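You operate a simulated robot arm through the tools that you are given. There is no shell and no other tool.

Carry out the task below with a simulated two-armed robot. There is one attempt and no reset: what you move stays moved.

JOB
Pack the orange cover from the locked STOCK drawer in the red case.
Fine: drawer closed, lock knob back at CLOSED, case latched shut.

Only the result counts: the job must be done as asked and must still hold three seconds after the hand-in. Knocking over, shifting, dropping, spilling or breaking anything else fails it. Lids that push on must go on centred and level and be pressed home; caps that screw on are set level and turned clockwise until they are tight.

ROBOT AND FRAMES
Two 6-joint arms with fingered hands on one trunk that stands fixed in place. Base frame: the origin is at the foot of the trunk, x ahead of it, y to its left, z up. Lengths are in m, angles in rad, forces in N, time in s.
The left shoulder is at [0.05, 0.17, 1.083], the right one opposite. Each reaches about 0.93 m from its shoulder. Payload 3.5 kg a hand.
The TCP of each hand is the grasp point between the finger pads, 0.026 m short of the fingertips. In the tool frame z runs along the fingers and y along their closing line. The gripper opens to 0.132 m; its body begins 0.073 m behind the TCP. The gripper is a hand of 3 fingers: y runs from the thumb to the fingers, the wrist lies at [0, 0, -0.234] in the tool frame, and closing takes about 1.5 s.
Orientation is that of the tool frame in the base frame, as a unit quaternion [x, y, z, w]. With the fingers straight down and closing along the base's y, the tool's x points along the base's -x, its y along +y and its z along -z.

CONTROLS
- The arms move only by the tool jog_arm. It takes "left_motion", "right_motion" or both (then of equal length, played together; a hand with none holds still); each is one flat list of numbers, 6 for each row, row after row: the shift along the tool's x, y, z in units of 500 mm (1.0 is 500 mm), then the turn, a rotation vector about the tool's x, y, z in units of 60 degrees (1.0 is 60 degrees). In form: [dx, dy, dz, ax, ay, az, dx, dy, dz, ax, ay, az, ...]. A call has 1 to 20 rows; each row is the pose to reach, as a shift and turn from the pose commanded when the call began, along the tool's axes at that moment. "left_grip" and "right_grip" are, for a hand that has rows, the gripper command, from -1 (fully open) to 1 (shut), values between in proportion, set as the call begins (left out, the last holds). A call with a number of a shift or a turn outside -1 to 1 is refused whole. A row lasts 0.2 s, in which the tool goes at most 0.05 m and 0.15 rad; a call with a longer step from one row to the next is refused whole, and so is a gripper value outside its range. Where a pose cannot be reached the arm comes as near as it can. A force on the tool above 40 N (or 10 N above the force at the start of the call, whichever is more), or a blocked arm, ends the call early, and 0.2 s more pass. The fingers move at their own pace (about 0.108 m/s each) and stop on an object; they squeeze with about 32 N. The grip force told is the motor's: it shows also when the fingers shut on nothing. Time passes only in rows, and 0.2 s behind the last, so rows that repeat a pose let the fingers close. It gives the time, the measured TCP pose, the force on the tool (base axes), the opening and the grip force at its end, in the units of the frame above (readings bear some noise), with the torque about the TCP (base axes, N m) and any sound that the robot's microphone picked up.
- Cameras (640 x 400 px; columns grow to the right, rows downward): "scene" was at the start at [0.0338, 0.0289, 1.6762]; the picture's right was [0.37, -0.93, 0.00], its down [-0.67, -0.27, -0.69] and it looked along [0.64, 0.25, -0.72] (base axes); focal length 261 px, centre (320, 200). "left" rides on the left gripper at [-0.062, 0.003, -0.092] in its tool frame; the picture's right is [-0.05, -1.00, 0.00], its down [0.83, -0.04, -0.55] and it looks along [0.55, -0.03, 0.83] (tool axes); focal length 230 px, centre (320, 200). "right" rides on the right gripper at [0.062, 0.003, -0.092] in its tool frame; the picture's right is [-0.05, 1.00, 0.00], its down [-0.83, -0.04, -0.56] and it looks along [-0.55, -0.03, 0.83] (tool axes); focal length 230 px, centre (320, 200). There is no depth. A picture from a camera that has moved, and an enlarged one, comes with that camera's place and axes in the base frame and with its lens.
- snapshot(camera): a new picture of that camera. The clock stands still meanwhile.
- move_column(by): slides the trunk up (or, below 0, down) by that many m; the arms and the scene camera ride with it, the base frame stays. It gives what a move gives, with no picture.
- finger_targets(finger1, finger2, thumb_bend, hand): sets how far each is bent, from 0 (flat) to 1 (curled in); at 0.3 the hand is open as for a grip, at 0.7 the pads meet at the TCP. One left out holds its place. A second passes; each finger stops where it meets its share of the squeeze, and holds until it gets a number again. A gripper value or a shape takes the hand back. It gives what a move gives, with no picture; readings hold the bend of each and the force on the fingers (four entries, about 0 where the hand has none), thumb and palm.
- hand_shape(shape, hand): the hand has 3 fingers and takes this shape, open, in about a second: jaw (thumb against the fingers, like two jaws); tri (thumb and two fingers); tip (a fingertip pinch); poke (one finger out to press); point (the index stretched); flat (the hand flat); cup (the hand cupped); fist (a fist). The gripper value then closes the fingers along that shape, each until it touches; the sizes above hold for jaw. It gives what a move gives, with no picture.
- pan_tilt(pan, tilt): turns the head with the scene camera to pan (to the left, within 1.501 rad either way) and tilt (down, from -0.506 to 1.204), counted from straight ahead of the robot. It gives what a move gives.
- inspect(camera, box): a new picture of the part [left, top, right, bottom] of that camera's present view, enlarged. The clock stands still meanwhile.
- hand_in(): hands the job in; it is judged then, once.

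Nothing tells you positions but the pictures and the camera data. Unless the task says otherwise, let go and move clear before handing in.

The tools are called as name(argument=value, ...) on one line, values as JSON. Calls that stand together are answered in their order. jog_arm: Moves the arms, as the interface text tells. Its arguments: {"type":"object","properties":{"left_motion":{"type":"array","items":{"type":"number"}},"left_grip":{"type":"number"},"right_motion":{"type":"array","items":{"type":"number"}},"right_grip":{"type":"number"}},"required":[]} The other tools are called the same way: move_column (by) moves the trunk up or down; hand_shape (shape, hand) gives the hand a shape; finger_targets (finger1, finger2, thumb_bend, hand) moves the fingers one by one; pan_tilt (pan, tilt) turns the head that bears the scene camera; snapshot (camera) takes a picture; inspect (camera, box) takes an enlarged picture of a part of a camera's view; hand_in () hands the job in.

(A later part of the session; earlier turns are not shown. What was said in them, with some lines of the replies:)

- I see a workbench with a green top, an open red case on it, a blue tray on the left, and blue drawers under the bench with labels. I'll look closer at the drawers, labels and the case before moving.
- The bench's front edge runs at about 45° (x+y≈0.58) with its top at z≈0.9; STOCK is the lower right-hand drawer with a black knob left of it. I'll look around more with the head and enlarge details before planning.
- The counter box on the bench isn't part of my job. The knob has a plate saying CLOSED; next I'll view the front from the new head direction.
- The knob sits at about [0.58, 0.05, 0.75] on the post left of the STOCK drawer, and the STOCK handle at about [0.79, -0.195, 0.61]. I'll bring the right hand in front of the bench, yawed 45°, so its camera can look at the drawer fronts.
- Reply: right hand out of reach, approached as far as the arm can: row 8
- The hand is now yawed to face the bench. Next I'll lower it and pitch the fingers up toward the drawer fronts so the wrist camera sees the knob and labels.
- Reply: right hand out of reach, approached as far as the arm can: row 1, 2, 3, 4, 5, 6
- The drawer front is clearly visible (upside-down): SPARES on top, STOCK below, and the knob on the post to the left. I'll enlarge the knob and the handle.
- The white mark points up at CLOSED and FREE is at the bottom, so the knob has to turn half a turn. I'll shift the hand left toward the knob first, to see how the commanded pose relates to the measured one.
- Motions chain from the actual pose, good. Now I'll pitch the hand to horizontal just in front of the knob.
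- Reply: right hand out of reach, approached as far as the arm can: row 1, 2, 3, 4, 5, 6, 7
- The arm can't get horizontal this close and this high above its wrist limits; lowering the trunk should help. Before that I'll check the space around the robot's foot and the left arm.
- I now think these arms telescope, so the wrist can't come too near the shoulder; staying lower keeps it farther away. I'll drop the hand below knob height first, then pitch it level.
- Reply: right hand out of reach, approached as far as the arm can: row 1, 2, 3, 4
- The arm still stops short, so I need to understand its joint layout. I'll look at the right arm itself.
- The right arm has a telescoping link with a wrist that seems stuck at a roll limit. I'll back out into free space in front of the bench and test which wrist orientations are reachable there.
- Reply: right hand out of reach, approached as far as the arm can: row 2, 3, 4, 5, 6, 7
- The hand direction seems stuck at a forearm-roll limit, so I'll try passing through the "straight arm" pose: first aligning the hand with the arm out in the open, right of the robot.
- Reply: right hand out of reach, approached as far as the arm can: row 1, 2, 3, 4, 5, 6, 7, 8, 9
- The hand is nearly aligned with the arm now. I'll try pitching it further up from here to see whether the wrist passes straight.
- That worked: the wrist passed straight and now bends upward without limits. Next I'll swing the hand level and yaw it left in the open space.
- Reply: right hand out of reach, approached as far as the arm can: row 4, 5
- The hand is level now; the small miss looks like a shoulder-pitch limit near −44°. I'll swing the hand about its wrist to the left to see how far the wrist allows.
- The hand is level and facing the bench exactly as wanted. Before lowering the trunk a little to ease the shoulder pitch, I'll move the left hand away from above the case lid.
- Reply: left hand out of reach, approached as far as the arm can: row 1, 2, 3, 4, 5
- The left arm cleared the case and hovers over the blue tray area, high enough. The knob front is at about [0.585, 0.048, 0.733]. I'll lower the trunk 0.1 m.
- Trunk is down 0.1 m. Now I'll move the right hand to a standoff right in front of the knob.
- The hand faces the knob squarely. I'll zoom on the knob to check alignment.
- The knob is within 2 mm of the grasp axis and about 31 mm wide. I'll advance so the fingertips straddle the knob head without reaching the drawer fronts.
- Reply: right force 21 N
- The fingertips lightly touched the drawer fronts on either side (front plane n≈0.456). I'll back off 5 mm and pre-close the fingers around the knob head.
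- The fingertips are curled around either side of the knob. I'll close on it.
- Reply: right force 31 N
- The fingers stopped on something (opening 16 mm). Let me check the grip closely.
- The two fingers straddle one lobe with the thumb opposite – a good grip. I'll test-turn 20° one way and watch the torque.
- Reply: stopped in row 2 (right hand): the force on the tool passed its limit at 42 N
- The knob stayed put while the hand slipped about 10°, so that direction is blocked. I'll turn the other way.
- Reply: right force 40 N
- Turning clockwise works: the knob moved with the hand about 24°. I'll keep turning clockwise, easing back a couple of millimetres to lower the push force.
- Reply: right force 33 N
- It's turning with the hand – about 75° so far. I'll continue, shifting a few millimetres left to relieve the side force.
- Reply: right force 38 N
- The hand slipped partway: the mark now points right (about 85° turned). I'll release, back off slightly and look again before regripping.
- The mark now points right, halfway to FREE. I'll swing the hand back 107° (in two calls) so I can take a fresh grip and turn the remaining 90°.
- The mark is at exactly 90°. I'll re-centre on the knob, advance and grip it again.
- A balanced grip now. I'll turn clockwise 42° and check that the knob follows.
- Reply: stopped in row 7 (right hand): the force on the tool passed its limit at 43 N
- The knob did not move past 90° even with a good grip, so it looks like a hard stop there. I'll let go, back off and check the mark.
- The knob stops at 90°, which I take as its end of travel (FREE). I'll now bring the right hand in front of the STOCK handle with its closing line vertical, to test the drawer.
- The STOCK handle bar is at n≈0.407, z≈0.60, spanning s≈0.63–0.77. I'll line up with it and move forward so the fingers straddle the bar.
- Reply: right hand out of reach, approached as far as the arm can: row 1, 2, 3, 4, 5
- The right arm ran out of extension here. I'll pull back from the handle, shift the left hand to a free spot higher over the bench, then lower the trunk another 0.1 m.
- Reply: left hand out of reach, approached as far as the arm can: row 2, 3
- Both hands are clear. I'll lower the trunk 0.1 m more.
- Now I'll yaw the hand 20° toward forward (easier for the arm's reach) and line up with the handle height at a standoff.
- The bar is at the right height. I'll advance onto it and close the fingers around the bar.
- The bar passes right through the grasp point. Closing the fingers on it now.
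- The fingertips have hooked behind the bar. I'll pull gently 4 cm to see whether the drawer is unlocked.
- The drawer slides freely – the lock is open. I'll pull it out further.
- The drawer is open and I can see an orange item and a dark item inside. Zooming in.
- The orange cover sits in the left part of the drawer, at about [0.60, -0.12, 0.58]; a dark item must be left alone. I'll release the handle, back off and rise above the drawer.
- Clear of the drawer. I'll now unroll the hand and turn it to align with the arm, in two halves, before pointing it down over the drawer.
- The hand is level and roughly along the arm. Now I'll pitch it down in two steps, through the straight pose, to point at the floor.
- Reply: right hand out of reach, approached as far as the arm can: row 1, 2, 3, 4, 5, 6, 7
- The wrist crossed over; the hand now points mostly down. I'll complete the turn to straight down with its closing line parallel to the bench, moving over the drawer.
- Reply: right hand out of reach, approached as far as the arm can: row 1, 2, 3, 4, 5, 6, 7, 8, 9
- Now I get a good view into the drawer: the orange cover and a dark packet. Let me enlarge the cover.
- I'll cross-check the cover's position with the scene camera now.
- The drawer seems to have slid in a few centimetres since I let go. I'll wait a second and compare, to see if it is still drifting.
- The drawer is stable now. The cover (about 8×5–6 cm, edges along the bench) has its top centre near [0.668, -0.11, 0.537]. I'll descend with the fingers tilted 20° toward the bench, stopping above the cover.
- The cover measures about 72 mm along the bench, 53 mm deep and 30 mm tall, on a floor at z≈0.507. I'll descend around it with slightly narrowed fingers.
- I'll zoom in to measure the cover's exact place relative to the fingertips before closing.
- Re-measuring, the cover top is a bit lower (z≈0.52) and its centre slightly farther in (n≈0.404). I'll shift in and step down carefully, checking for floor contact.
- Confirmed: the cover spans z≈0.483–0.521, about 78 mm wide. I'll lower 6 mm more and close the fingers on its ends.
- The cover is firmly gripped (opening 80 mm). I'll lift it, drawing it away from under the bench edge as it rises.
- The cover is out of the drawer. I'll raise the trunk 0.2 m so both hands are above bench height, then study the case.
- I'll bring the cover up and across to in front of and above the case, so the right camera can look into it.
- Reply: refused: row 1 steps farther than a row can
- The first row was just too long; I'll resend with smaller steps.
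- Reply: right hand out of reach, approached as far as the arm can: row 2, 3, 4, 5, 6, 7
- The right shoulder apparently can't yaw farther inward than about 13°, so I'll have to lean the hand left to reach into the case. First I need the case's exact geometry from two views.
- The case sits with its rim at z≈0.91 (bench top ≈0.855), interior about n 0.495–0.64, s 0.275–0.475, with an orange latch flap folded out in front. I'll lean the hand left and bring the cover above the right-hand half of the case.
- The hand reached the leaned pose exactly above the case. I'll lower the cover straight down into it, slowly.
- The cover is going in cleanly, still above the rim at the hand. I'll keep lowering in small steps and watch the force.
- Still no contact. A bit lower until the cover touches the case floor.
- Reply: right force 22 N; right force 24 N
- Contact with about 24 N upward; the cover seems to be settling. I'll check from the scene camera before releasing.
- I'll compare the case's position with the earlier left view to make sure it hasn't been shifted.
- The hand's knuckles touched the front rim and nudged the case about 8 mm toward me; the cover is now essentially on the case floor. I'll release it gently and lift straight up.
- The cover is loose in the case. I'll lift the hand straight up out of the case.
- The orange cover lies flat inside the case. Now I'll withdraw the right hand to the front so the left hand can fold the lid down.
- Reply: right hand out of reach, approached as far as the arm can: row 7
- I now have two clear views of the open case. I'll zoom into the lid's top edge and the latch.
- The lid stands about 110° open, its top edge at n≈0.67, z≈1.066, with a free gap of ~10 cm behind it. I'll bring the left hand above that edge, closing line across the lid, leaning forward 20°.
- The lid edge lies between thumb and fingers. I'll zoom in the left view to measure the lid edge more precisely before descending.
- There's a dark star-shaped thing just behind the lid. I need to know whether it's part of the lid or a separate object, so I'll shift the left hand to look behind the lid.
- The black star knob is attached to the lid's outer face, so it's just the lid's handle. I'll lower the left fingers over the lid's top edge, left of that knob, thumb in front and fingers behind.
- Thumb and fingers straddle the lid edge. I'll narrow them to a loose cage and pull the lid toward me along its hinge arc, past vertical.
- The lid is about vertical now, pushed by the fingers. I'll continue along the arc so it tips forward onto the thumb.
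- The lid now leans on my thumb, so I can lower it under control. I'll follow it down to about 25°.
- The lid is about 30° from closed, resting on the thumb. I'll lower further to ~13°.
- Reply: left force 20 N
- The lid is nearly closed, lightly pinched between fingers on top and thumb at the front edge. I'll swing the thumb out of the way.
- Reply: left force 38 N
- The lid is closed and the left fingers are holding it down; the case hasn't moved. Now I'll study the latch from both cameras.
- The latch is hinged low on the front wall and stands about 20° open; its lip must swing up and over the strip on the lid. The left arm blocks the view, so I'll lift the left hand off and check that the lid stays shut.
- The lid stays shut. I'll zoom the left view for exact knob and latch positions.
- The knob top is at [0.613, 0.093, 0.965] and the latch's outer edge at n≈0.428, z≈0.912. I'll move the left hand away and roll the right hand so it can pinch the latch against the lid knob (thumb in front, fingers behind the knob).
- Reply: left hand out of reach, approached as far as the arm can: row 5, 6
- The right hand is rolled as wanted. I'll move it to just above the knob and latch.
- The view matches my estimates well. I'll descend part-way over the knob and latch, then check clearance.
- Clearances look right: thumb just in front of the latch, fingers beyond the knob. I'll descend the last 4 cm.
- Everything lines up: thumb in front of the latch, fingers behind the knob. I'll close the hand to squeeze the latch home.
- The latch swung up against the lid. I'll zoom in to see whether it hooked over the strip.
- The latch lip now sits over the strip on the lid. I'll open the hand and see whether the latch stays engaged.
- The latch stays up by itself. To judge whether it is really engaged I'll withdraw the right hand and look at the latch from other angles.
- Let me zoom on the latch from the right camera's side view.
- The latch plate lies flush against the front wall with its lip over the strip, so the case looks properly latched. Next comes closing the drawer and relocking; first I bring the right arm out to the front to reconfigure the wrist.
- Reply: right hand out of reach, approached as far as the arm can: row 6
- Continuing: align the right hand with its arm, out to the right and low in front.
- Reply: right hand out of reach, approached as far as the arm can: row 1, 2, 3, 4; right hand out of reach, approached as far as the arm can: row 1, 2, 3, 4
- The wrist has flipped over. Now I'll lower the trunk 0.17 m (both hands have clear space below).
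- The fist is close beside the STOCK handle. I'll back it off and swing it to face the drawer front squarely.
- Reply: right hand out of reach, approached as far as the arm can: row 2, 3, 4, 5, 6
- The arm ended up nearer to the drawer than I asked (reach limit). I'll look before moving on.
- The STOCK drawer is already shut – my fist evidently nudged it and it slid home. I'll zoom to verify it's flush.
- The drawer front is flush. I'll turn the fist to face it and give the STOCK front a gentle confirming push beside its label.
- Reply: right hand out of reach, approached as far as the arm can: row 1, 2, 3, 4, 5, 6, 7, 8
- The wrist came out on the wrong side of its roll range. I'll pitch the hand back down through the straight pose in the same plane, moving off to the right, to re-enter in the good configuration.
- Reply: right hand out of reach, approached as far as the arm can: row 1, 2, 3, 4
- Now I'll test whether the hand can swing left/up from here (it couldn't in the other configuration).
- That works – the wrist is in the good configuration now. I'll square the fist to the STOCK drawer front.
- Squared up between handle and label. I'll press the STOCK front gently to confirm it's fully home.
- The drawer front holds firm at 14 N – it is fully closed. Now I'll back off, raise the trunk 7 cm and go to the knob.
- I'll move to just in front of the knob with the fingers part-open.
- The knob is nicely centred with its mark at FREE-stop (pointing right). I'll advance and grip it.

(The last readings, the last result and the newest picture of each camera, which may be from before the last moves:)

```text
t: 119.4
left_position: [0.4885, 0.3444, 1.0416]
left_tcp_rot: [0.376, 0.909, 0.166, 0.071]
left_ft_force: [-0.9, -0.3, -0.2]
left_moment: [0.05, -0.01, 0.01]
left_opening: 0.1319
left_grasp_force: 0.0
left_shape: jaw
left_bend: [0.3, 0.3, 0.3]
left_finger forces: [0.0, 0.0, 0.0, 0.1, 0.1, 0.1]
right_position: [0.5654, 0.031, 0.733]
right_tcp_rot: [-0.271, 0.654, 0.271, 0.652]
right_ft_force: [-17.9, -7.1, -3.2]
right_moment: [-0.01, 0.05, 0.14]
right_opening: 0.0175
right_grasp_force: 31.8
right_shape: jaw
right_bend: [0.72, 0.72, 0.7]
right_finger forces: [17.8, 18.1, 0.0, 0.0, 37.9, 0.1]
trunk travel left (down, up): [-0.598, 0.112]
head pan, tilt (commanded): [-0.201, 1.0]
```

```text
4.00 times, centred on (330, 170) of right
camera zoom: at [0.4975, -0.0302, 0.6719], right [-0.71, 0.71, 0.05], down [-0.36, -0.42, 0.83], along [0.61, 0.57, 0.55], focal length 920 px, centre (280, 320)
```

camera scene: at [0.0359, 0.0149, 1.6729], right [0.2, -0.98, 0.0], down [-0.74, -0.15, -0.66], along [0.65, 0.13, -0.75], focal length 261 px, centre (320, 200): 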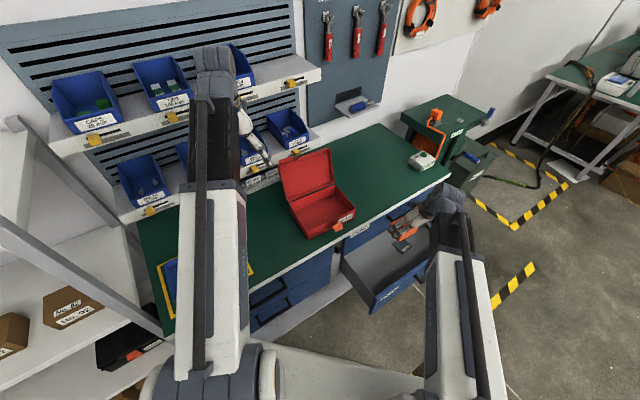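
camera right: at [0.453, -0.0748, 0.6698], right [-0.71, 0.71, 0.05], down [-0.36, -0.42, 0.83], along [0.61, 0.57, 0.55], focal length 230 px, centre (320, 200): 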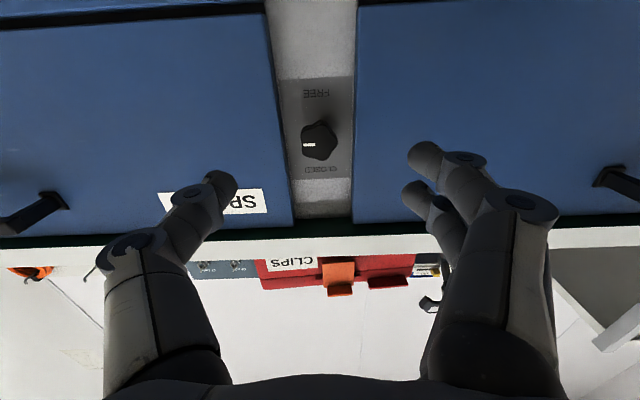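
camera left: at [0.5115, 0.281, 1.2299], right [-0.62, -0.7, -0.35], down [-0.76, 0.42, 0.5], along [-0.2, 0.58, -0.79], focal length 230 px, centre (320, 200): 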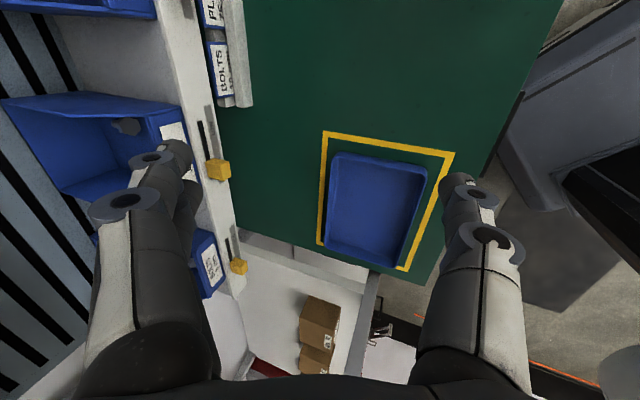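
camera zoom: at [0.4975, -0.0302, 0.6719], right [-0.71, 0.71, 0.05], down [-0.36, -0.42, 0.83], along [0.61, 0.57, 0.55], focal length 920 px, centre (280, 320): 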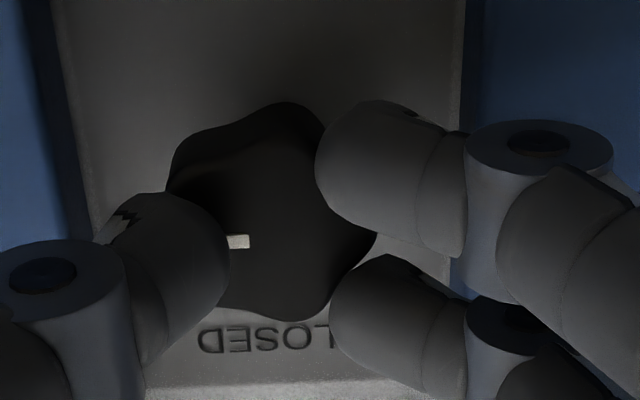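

Good balanced grip. I'll turn counter-clockwise (back toward CLOSED) 50° first and check that the knob follows.

jog_arm(right_motion=[0, 0, -0.003, 0, 0, -0.12, 0, 0, -0.004, 0, 0, -0.24, 0, 0, -0.004, 0, 0, -0.36, 0, 0, -0.004, 0, 0, -0.48, 0, 0, -0.004, 0, 0, -0.6, 0, 0, -0.004, 0, 0, -0.72, 0, 0, -0.004, 0, 0, -0.84])

inspect(camera="right", box=[250, 120, 410, 220])

```text
t: 121.0
left_position: [0.4894, 0.3445, 1.0416]
left_tcp_rot: [0.376, 0.909, 0.165, 0.071]
left_ft_force: [-0.1, -1.2, -0.6]
left_moment: [0.01, 0.02, -0.02]
left_opening: 0.1317
left_grasp_force: 0.1
left_shape: jaw
left_bend: [0.3, 0.3, 0.3]
left_finger forces: [0.1, 0.0, 0.0, 0.0, 0.1, 0.0]
right_position: [0.5668, 0.0296, 0.734]
right_tcp_rot: [-0.524, 0.477, -0.034, 0.705]
right_ft_force: [-2.2, -3.9, -19.8]
right_moment: [-0.46, 0.48, 0.06]
right_opening: 0.0152
right_grasp_force: 31.9
right_shape: jaw
right_bend: [0.71, 0.72, 0.7]
right_finger forces: [21.5, 19.5, 0.0, 0.0, 21.3, 0.1]
trunk travel left (down, up): [-0.598, 0.112]
head pan, tilt (commanded): [-0.201, 1.0]
```

```text
4.00 times, centred on (330, 170) of right
camera zoom: at [0.5327, -0.0666, 0.6921], right [-0.48, 0.48, -0.74], down [-0.82, 0.04, 0.56], along [0.3, 0.88, 0.37], focal length 920 px, centre (280, 320)
```

zoom: 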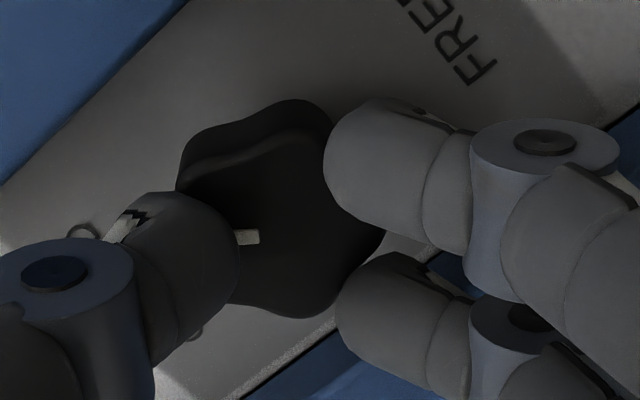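

The knob follows. I'll continue the last 40–45°, easing the hand 2 mm down to relieve the side force.

jog_arm(right_motion=[0.003, 0.003, 0, 0, 0, -0.11, 0.004, 0.004, 0, 0, 0, -0.22, 0.004, 0.004, 0, 0, 0, -0.33, 0.004, 0.004, 0, 0, 0, -0.44, 0.004, 0.004, 0, 0, 0, -0.55, 0.004, 0.004, 0, 0, 0, -0.66])

inspect(camera="right", box=[250, 120, 410, 220])

```text
t: 122.4
left_position: [0.489, 0.3442, 1.0412]
left_tcp_rot: [0.375, 0.909, 0.166, 0.072]
left_ft_force: [0.1, -0.2, 1.0]
left_moment: [0.02, 0.01, -0.02]
left_opening: 0.132
left_grasp_force: 0.1
left_shape: jaw
left_bend: [0.3, 0.3, 0.3]
left_finger forces: [0.1, 0.1, 0.0, 0.0, 0.1, 0.0]
right_position: [0.5677, 0.0293, 0.7321]
right_tcp_rot: [-0.652, 0.271, -0.272, 0.653]
right_ft_force: [-4.4, -14.9, 2.1]
right_moment: [0.24, -0.16, -0.18]
right_opening: 0.0156
right_grasp_force: 32.4
right_shape: jaw
right_bend: [0.71, 0.72, 0.7]
right_finger forces: [15.8, 15.1, 0.0, 0.0, 32.2, 0.0]
trunk travel left (down, up): [-0.598, 0.112]
head pan, tilt (commanded): [-0.201, 1.0]
```

```text
4.00 times, centred on (330, 170) of right
camera zoom: at [0.5446, -0.0783, 0.7293], right [-0.04, 0.04, -1.0], down [-0.98, 0.2, 0.04], along [0.2, 0.98, 0.03], focal length 920 px, centre (280, 320)
```

zoom: 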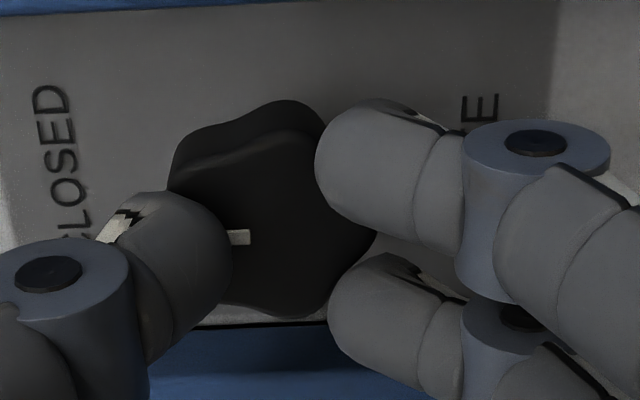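

The mark now points up at CLOSED. I'll nudge 4° more to be sure it's against its stop, then release and look.

jog_arm(right_motion=[0, 0, 0, 0, 0, -0.035, 0, 0, 0, 0, 0, -0.07, 0, 0, 0, 0, 0, -0.07])

jog_arm(right_motion=[0, 0, 0, 0, 0, 0.02, 0, 0, 0, 0, 0, 0.02, 0, 0, 0, 0, 0, 0.02, 0, 0, 0, 0, 0, 0.02, 0, 0, -0.05, 0, 0, 0.02, 0, 0, -0.1, 0, 0, 0.02], right_grip=-0.4)

snapshot(camera="right")

inspect(camera="right", box=[240, 80, 400, 180])

```text
t: 123.2
left_position: [0.4887, 0.3447, 1.0429]
left_tcp_rot: [0.375, 0.909, 0.165, 0.072]
left_ft_force: [-0.7, 1.2, -0.2]
left_moment: [0.01, 0.01, 0.0]
left_opening: 0.1319
left_grasp_force: 0.0
left_shape: jaw
left_bend: [0.3, 0.3, 0.3]
left_finger forces: [0.1, 0.0, 0.1, 0.1, 0.0, 0.0]
right_position: [0.5672, 0.029, 0.7324]
right_tcp_rot: [0.662, -0.246, 0.295, -0.643]
right_ft_force: [-8.7, -20.0, 1.7]
right_moment: [0.54, 0.13, -0.18]
right_opening: 0.0156
right_grasp_force: 32.0
right_shape: jaw
right_bend: [0.71, 0.72, 0.7]
right_finger forces: [16.0, 18.3, 0.1, 0.0, 48.2, 0.1]
trunk travel left (down, up): [-0.598, 0.112]
head pan, tilt (commanded): [-0.201, 1.0]
```

```text
t: 124.6
left_position: [0.4891, 0.3455, 1.0403]
left_tcp_rot: [0.375, 0.909, 0.165, 0.072]
left_ft_force: [-0.8, -0.2, 0.0]
left_moment: [-0.01, 0.0, -0.03]
left_opening: 0.1321
left_grasp_force: 0.2
left_shape: jaw
left_bend: [0.3, 0.3, 0.3]
left_finger forces: [0.0, 0.1, 0.1, 0.1, 0.1, 0.0]
right_position: [0.5318, -0.0058, 0.7332]
right_tcp_rot: [0.66, -0.254, 0.289, -0.645]
right_ft_force: [-0.2, -0.6, -0.9]
right_moment: [0.01, 0.0, 0.01]
right_opening: 0.0921
right_grasp_force: 0.1
right_shape: jaw
right_bend: [0.68, 0.68, 0.64]
right_finger forces: [0.0, 0.1, 0.0, 0.0, 0.1, 0.1]
trunk travel left (down, up): [-0.598, 0.112]
head pan, tilt (commanded): [-0.201, 1.0]
```

```text
taken
camera right: at [0.5095, -0.1133, 0.7329], right [0.0, 0.0, -1.0], down [-0.98, 0.2, 0.0], along [0.2, 0.98, 0.0], focal length 230 px, centre (320, 200)
```

right: 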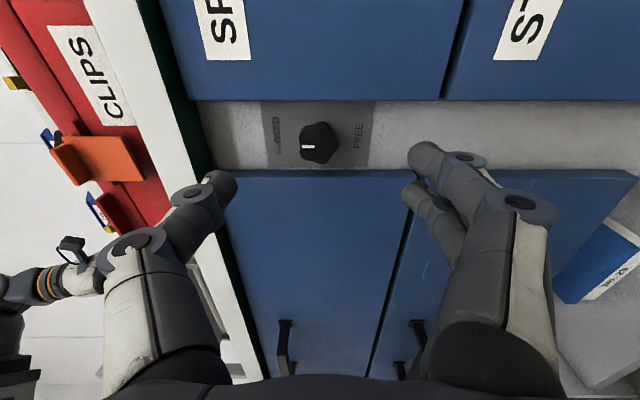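

```text
4.00 times, centred on (320, 130) of right
camera zoom: at [0.5095, -0.1133, 0.7329], right [0.0, 0.0, -1.0], down [-0.98, 0.2, 0.0], along [0.2, 0.98, 0.0], focal length 920 px, centre (320, 480)
```

zoom: 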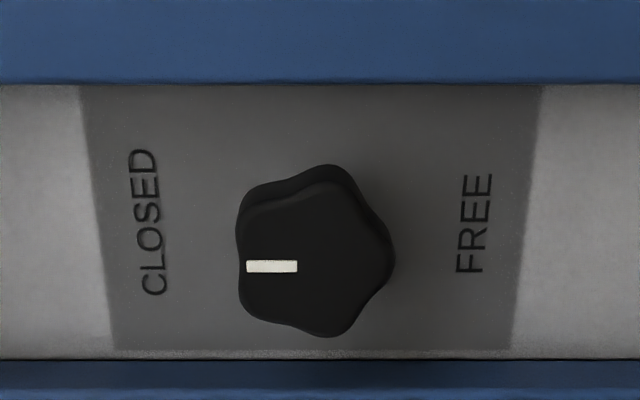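

The mark points exactly at CLOSED again. This view also shows the case front, so I'll inspect the latch from here.

inspect(camera="right", box=[20, 60, 220, 240])

pan_tilt(pan=0.15, tilt=0.9)

snapshot(camera="scene")

```text
2.22 times, centred on (120, 150) of right
camera zoom: at [0.5095, -0.1133, 0.7329], right [0.0, 0.0, -1.0], down [-0.98, 0.2, 0.0], along [0.2, 0.98, 0.0], focal length 511 px, centre (764, 311)
```

zoom: 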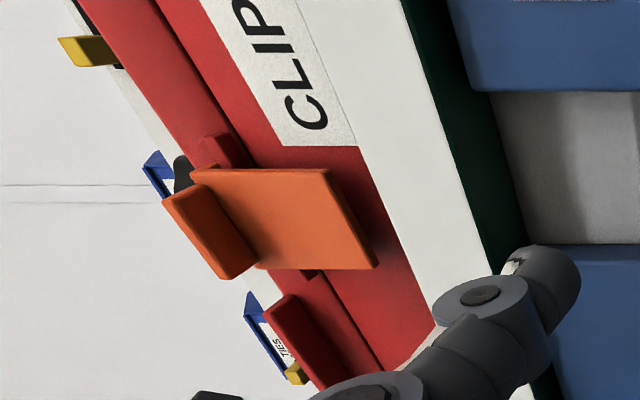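

```text
t: 125.4
left_position: [0.4891, 0.3455, 1.0412]
left_tcp_rot: [0.375, 0.909, 0.165, 0.072]
left_ft_force: [0.7, 0.3, -0.2]
left_moment: [-0.02, -0.03, 0.0]
left_opening: 0.1316
left_grasp_force: 0.0
left_shape: jaw
left_bend: [0.3, 0.3, 0.3]
left_finger forces: [0.1, 0.1, 0.1, 0.0, 0.0, 0.0]
right_position: [0.5331, -0.005, 0.7329]
right_tcp_rot: [0.661, -0.254, 0.287, -0.645]
right_ft_force: [0.0, 0.8, 1.4]
right_moment: [0.03, 0.01, -0.06]
right_opening: 0.0922
right_grasp_force: 0.2
right_shape: jaw
right_bend: [0.68, 0.68, 0.64]
right_finger forces: [0.0, 0.0, 0.1, 0.0, 0.0, 0.0]
trunk travel left (down, up): [-0.598, 0.112]
head pan, tilt (commanded): [0.15, 0.901]
```

```text
taken
camera scene: at [0.0338, 0.0107, 1.569], right [0.15, -0.99, 0.0], down [-0.78, -0.12, -0.62], along [0.61, 0.09, -0.78], focal length 261 px, centre (320, 200)
```

scene: 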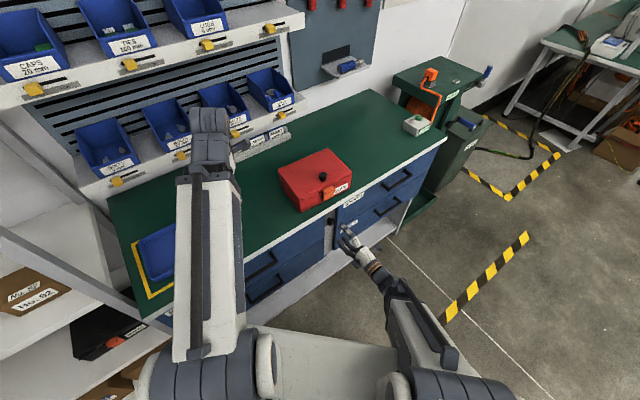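

Knob at CLOSED, drawer flush, lid shut and the latch flap is upright over its strip (it has swung about 28° from open and holds against gravity). I'll back the right hand off and take a last close look at everything.

jog_arm(right_motion=[0, 0, -0.08, 0, 0, 0, 0, 0, -0.16, 0, 0, 0, 0, 0, -0.2, 0, 0, 0])

inspect(camera="scene", box=[260, 130, 380, 230])

inspect(camera="scene", box=[320, 130, 460, 230])

snapshot(camera="right")

```text
t: 126.2
left_position: [0.4898, 0.3467, 1.0409]
left_tcp_rot: [0.375, 0.909, 0.167, 0.071]
left_ft_force: [-0.2, 0.2, -0.4]
left_moment: [-0.01, -0.02, -0.03]
left_opening: 0.132
left_grasp_force: 0.1
left_shape: jaw
left_bend: [0.3, 0.3, 0.3]
left_finger forces: [0.1, 0.1, 0.0, 0.0, 0.1, 0.0]
right_position: [0.4849, -0.0804, 0.7519]
right_tcp_rot: [0.662, -0.253, 0.286, -0.645]
right_ft_force: [-0.4, -0.7, -0.5]
right_moment: [0.02, -0.04, 0.02]
right_opening: 0.0921
right_grasp_force: 0.0
right_shape: jaw
right_bend: [0.68, 0.68, 0.64]
right_finger forces: [0.0, 0.0, 0.1, 0.1, 0.0, 0.0]
right hand out of reach, approached as far as the arm can: row 1, 2, 3
trunk travel left (down, up): [-0.598, 0.112]
head pan, tilt (commanded): [0.15, 0.901]
```

```text
4.00 times, centred on (320, 180) of scene
camera zoom: at [0.0338, 0.0107, 1.569], right [0.15, -0.99, 0.0], down [-0.77, -0.12, -0.62], along [0.61, 0.09, -0.78], focal length 1045 px, centre (320, 280)
```

zoom: 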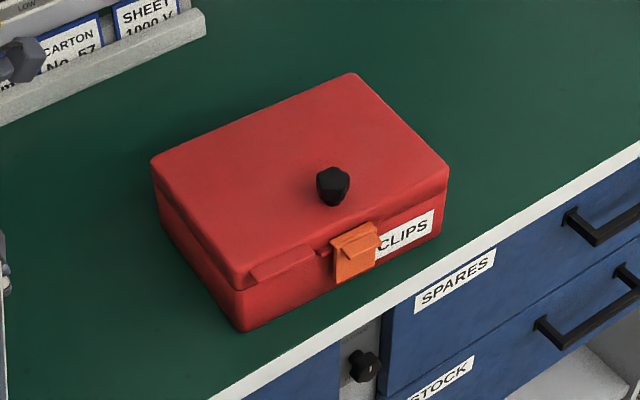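

```text
4.00 times, centred on (390, 180) of scene
camera zoom: at [0.0338, 0.0107, 1.569], right [0.15, -0.99, 0.0], down [-0.77, -0.12, -0.62], along [0.61, 0.09, -0.78], focal length 1045 px, centre (40, 280)
```

zoom: 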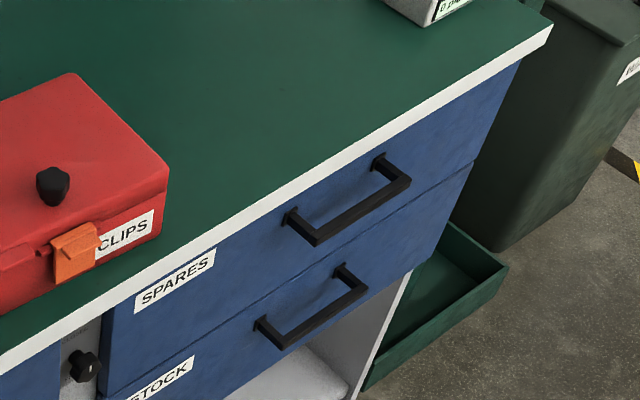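

```text
taken
camera right: at [0.4625, -0.1883, 0.7507], right [0.0, 0.0, -1.0], down [-0.98, 0.19, 0.0], along [0.19, 0.98, 0.0], focal length 230 px, centre (320, 200)
```

right: 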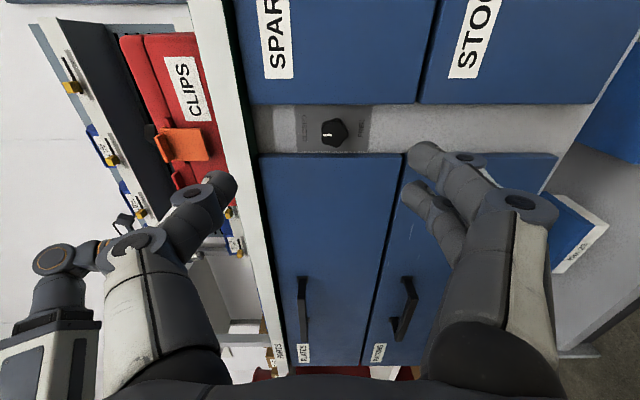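

All looks right. One more close zoom on the latch and lid seam to be sure.

inspect(camera="scene", box=[315, 175, 365, 206])

inspect(camera="right", box=[110, 30, 250, 200])

```text
12.80 times, centred on (340, 190) of scene
camera zoom: at [0.0338, 0.0107, 1.569], right [0.15, -0.99, 0.0], down [-0.77, -0.12, -0.62], along [0.61, 0.09, -0.78], focal length 3343 px, centre (64, 322)
```

zoom: 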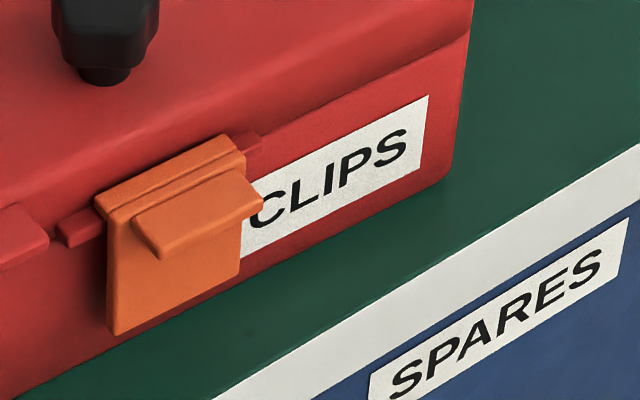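

```text
2.35 times, centred on (180, 115) of right
camera zoom: at [0.4625, -0.1883, 0.7507], right [0.0, 0.0, -1.0], down [-0.98, 0.19, 0.0], along [0.19, 0.98, 0.0], focal length 541 px, centre (649, 400)
```

zoom: 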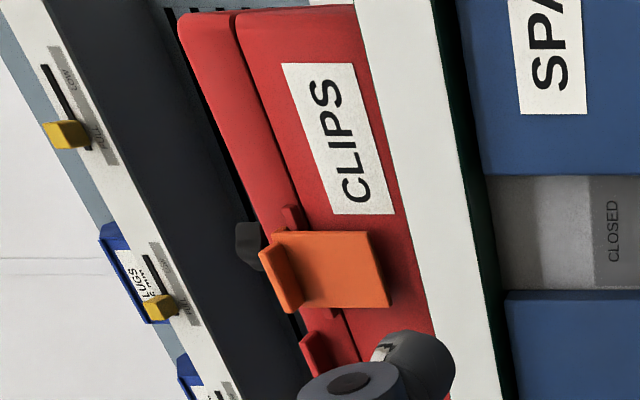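

The latch plate stands upright with its lip over the lid strip, the lid seam is closed, the drawer is flush, the knob points at CLOSED, and both hands are clear. I'm handing the job in.

hand_in()

```text
The job is handed in.
```

The job is handed in. In the last camera views, everything you asked for looks done:

- **Cover:** it lies flat inside the red case.
- **Case:** the lid is shut and the latch lip sits over the strip on the lid. I did not pull on the lid to test it, and I heard no click when it closed.
- **Drawer:** the STOCK drawer is closed. It held firm when I pressed its front with about 14 N.
- **Lock knob:** its mark points at CLOSED again. The knob stopped after a quarter turn, though the FREE label is half a turn away, but the drawer opened freely there.

Some things moved that you might care about:

- **Case shift:** my hand nudged the case about 8 mm toward the bench edge while I placed the cover. It slid roughly 7 mm more when I squeezed the latch.
- **Drawer slammed:** the drawer slid shut when my fist brushed it, before I meant to push it. The dark 75 mm packet inside may have slid; I could not see it afterwards.
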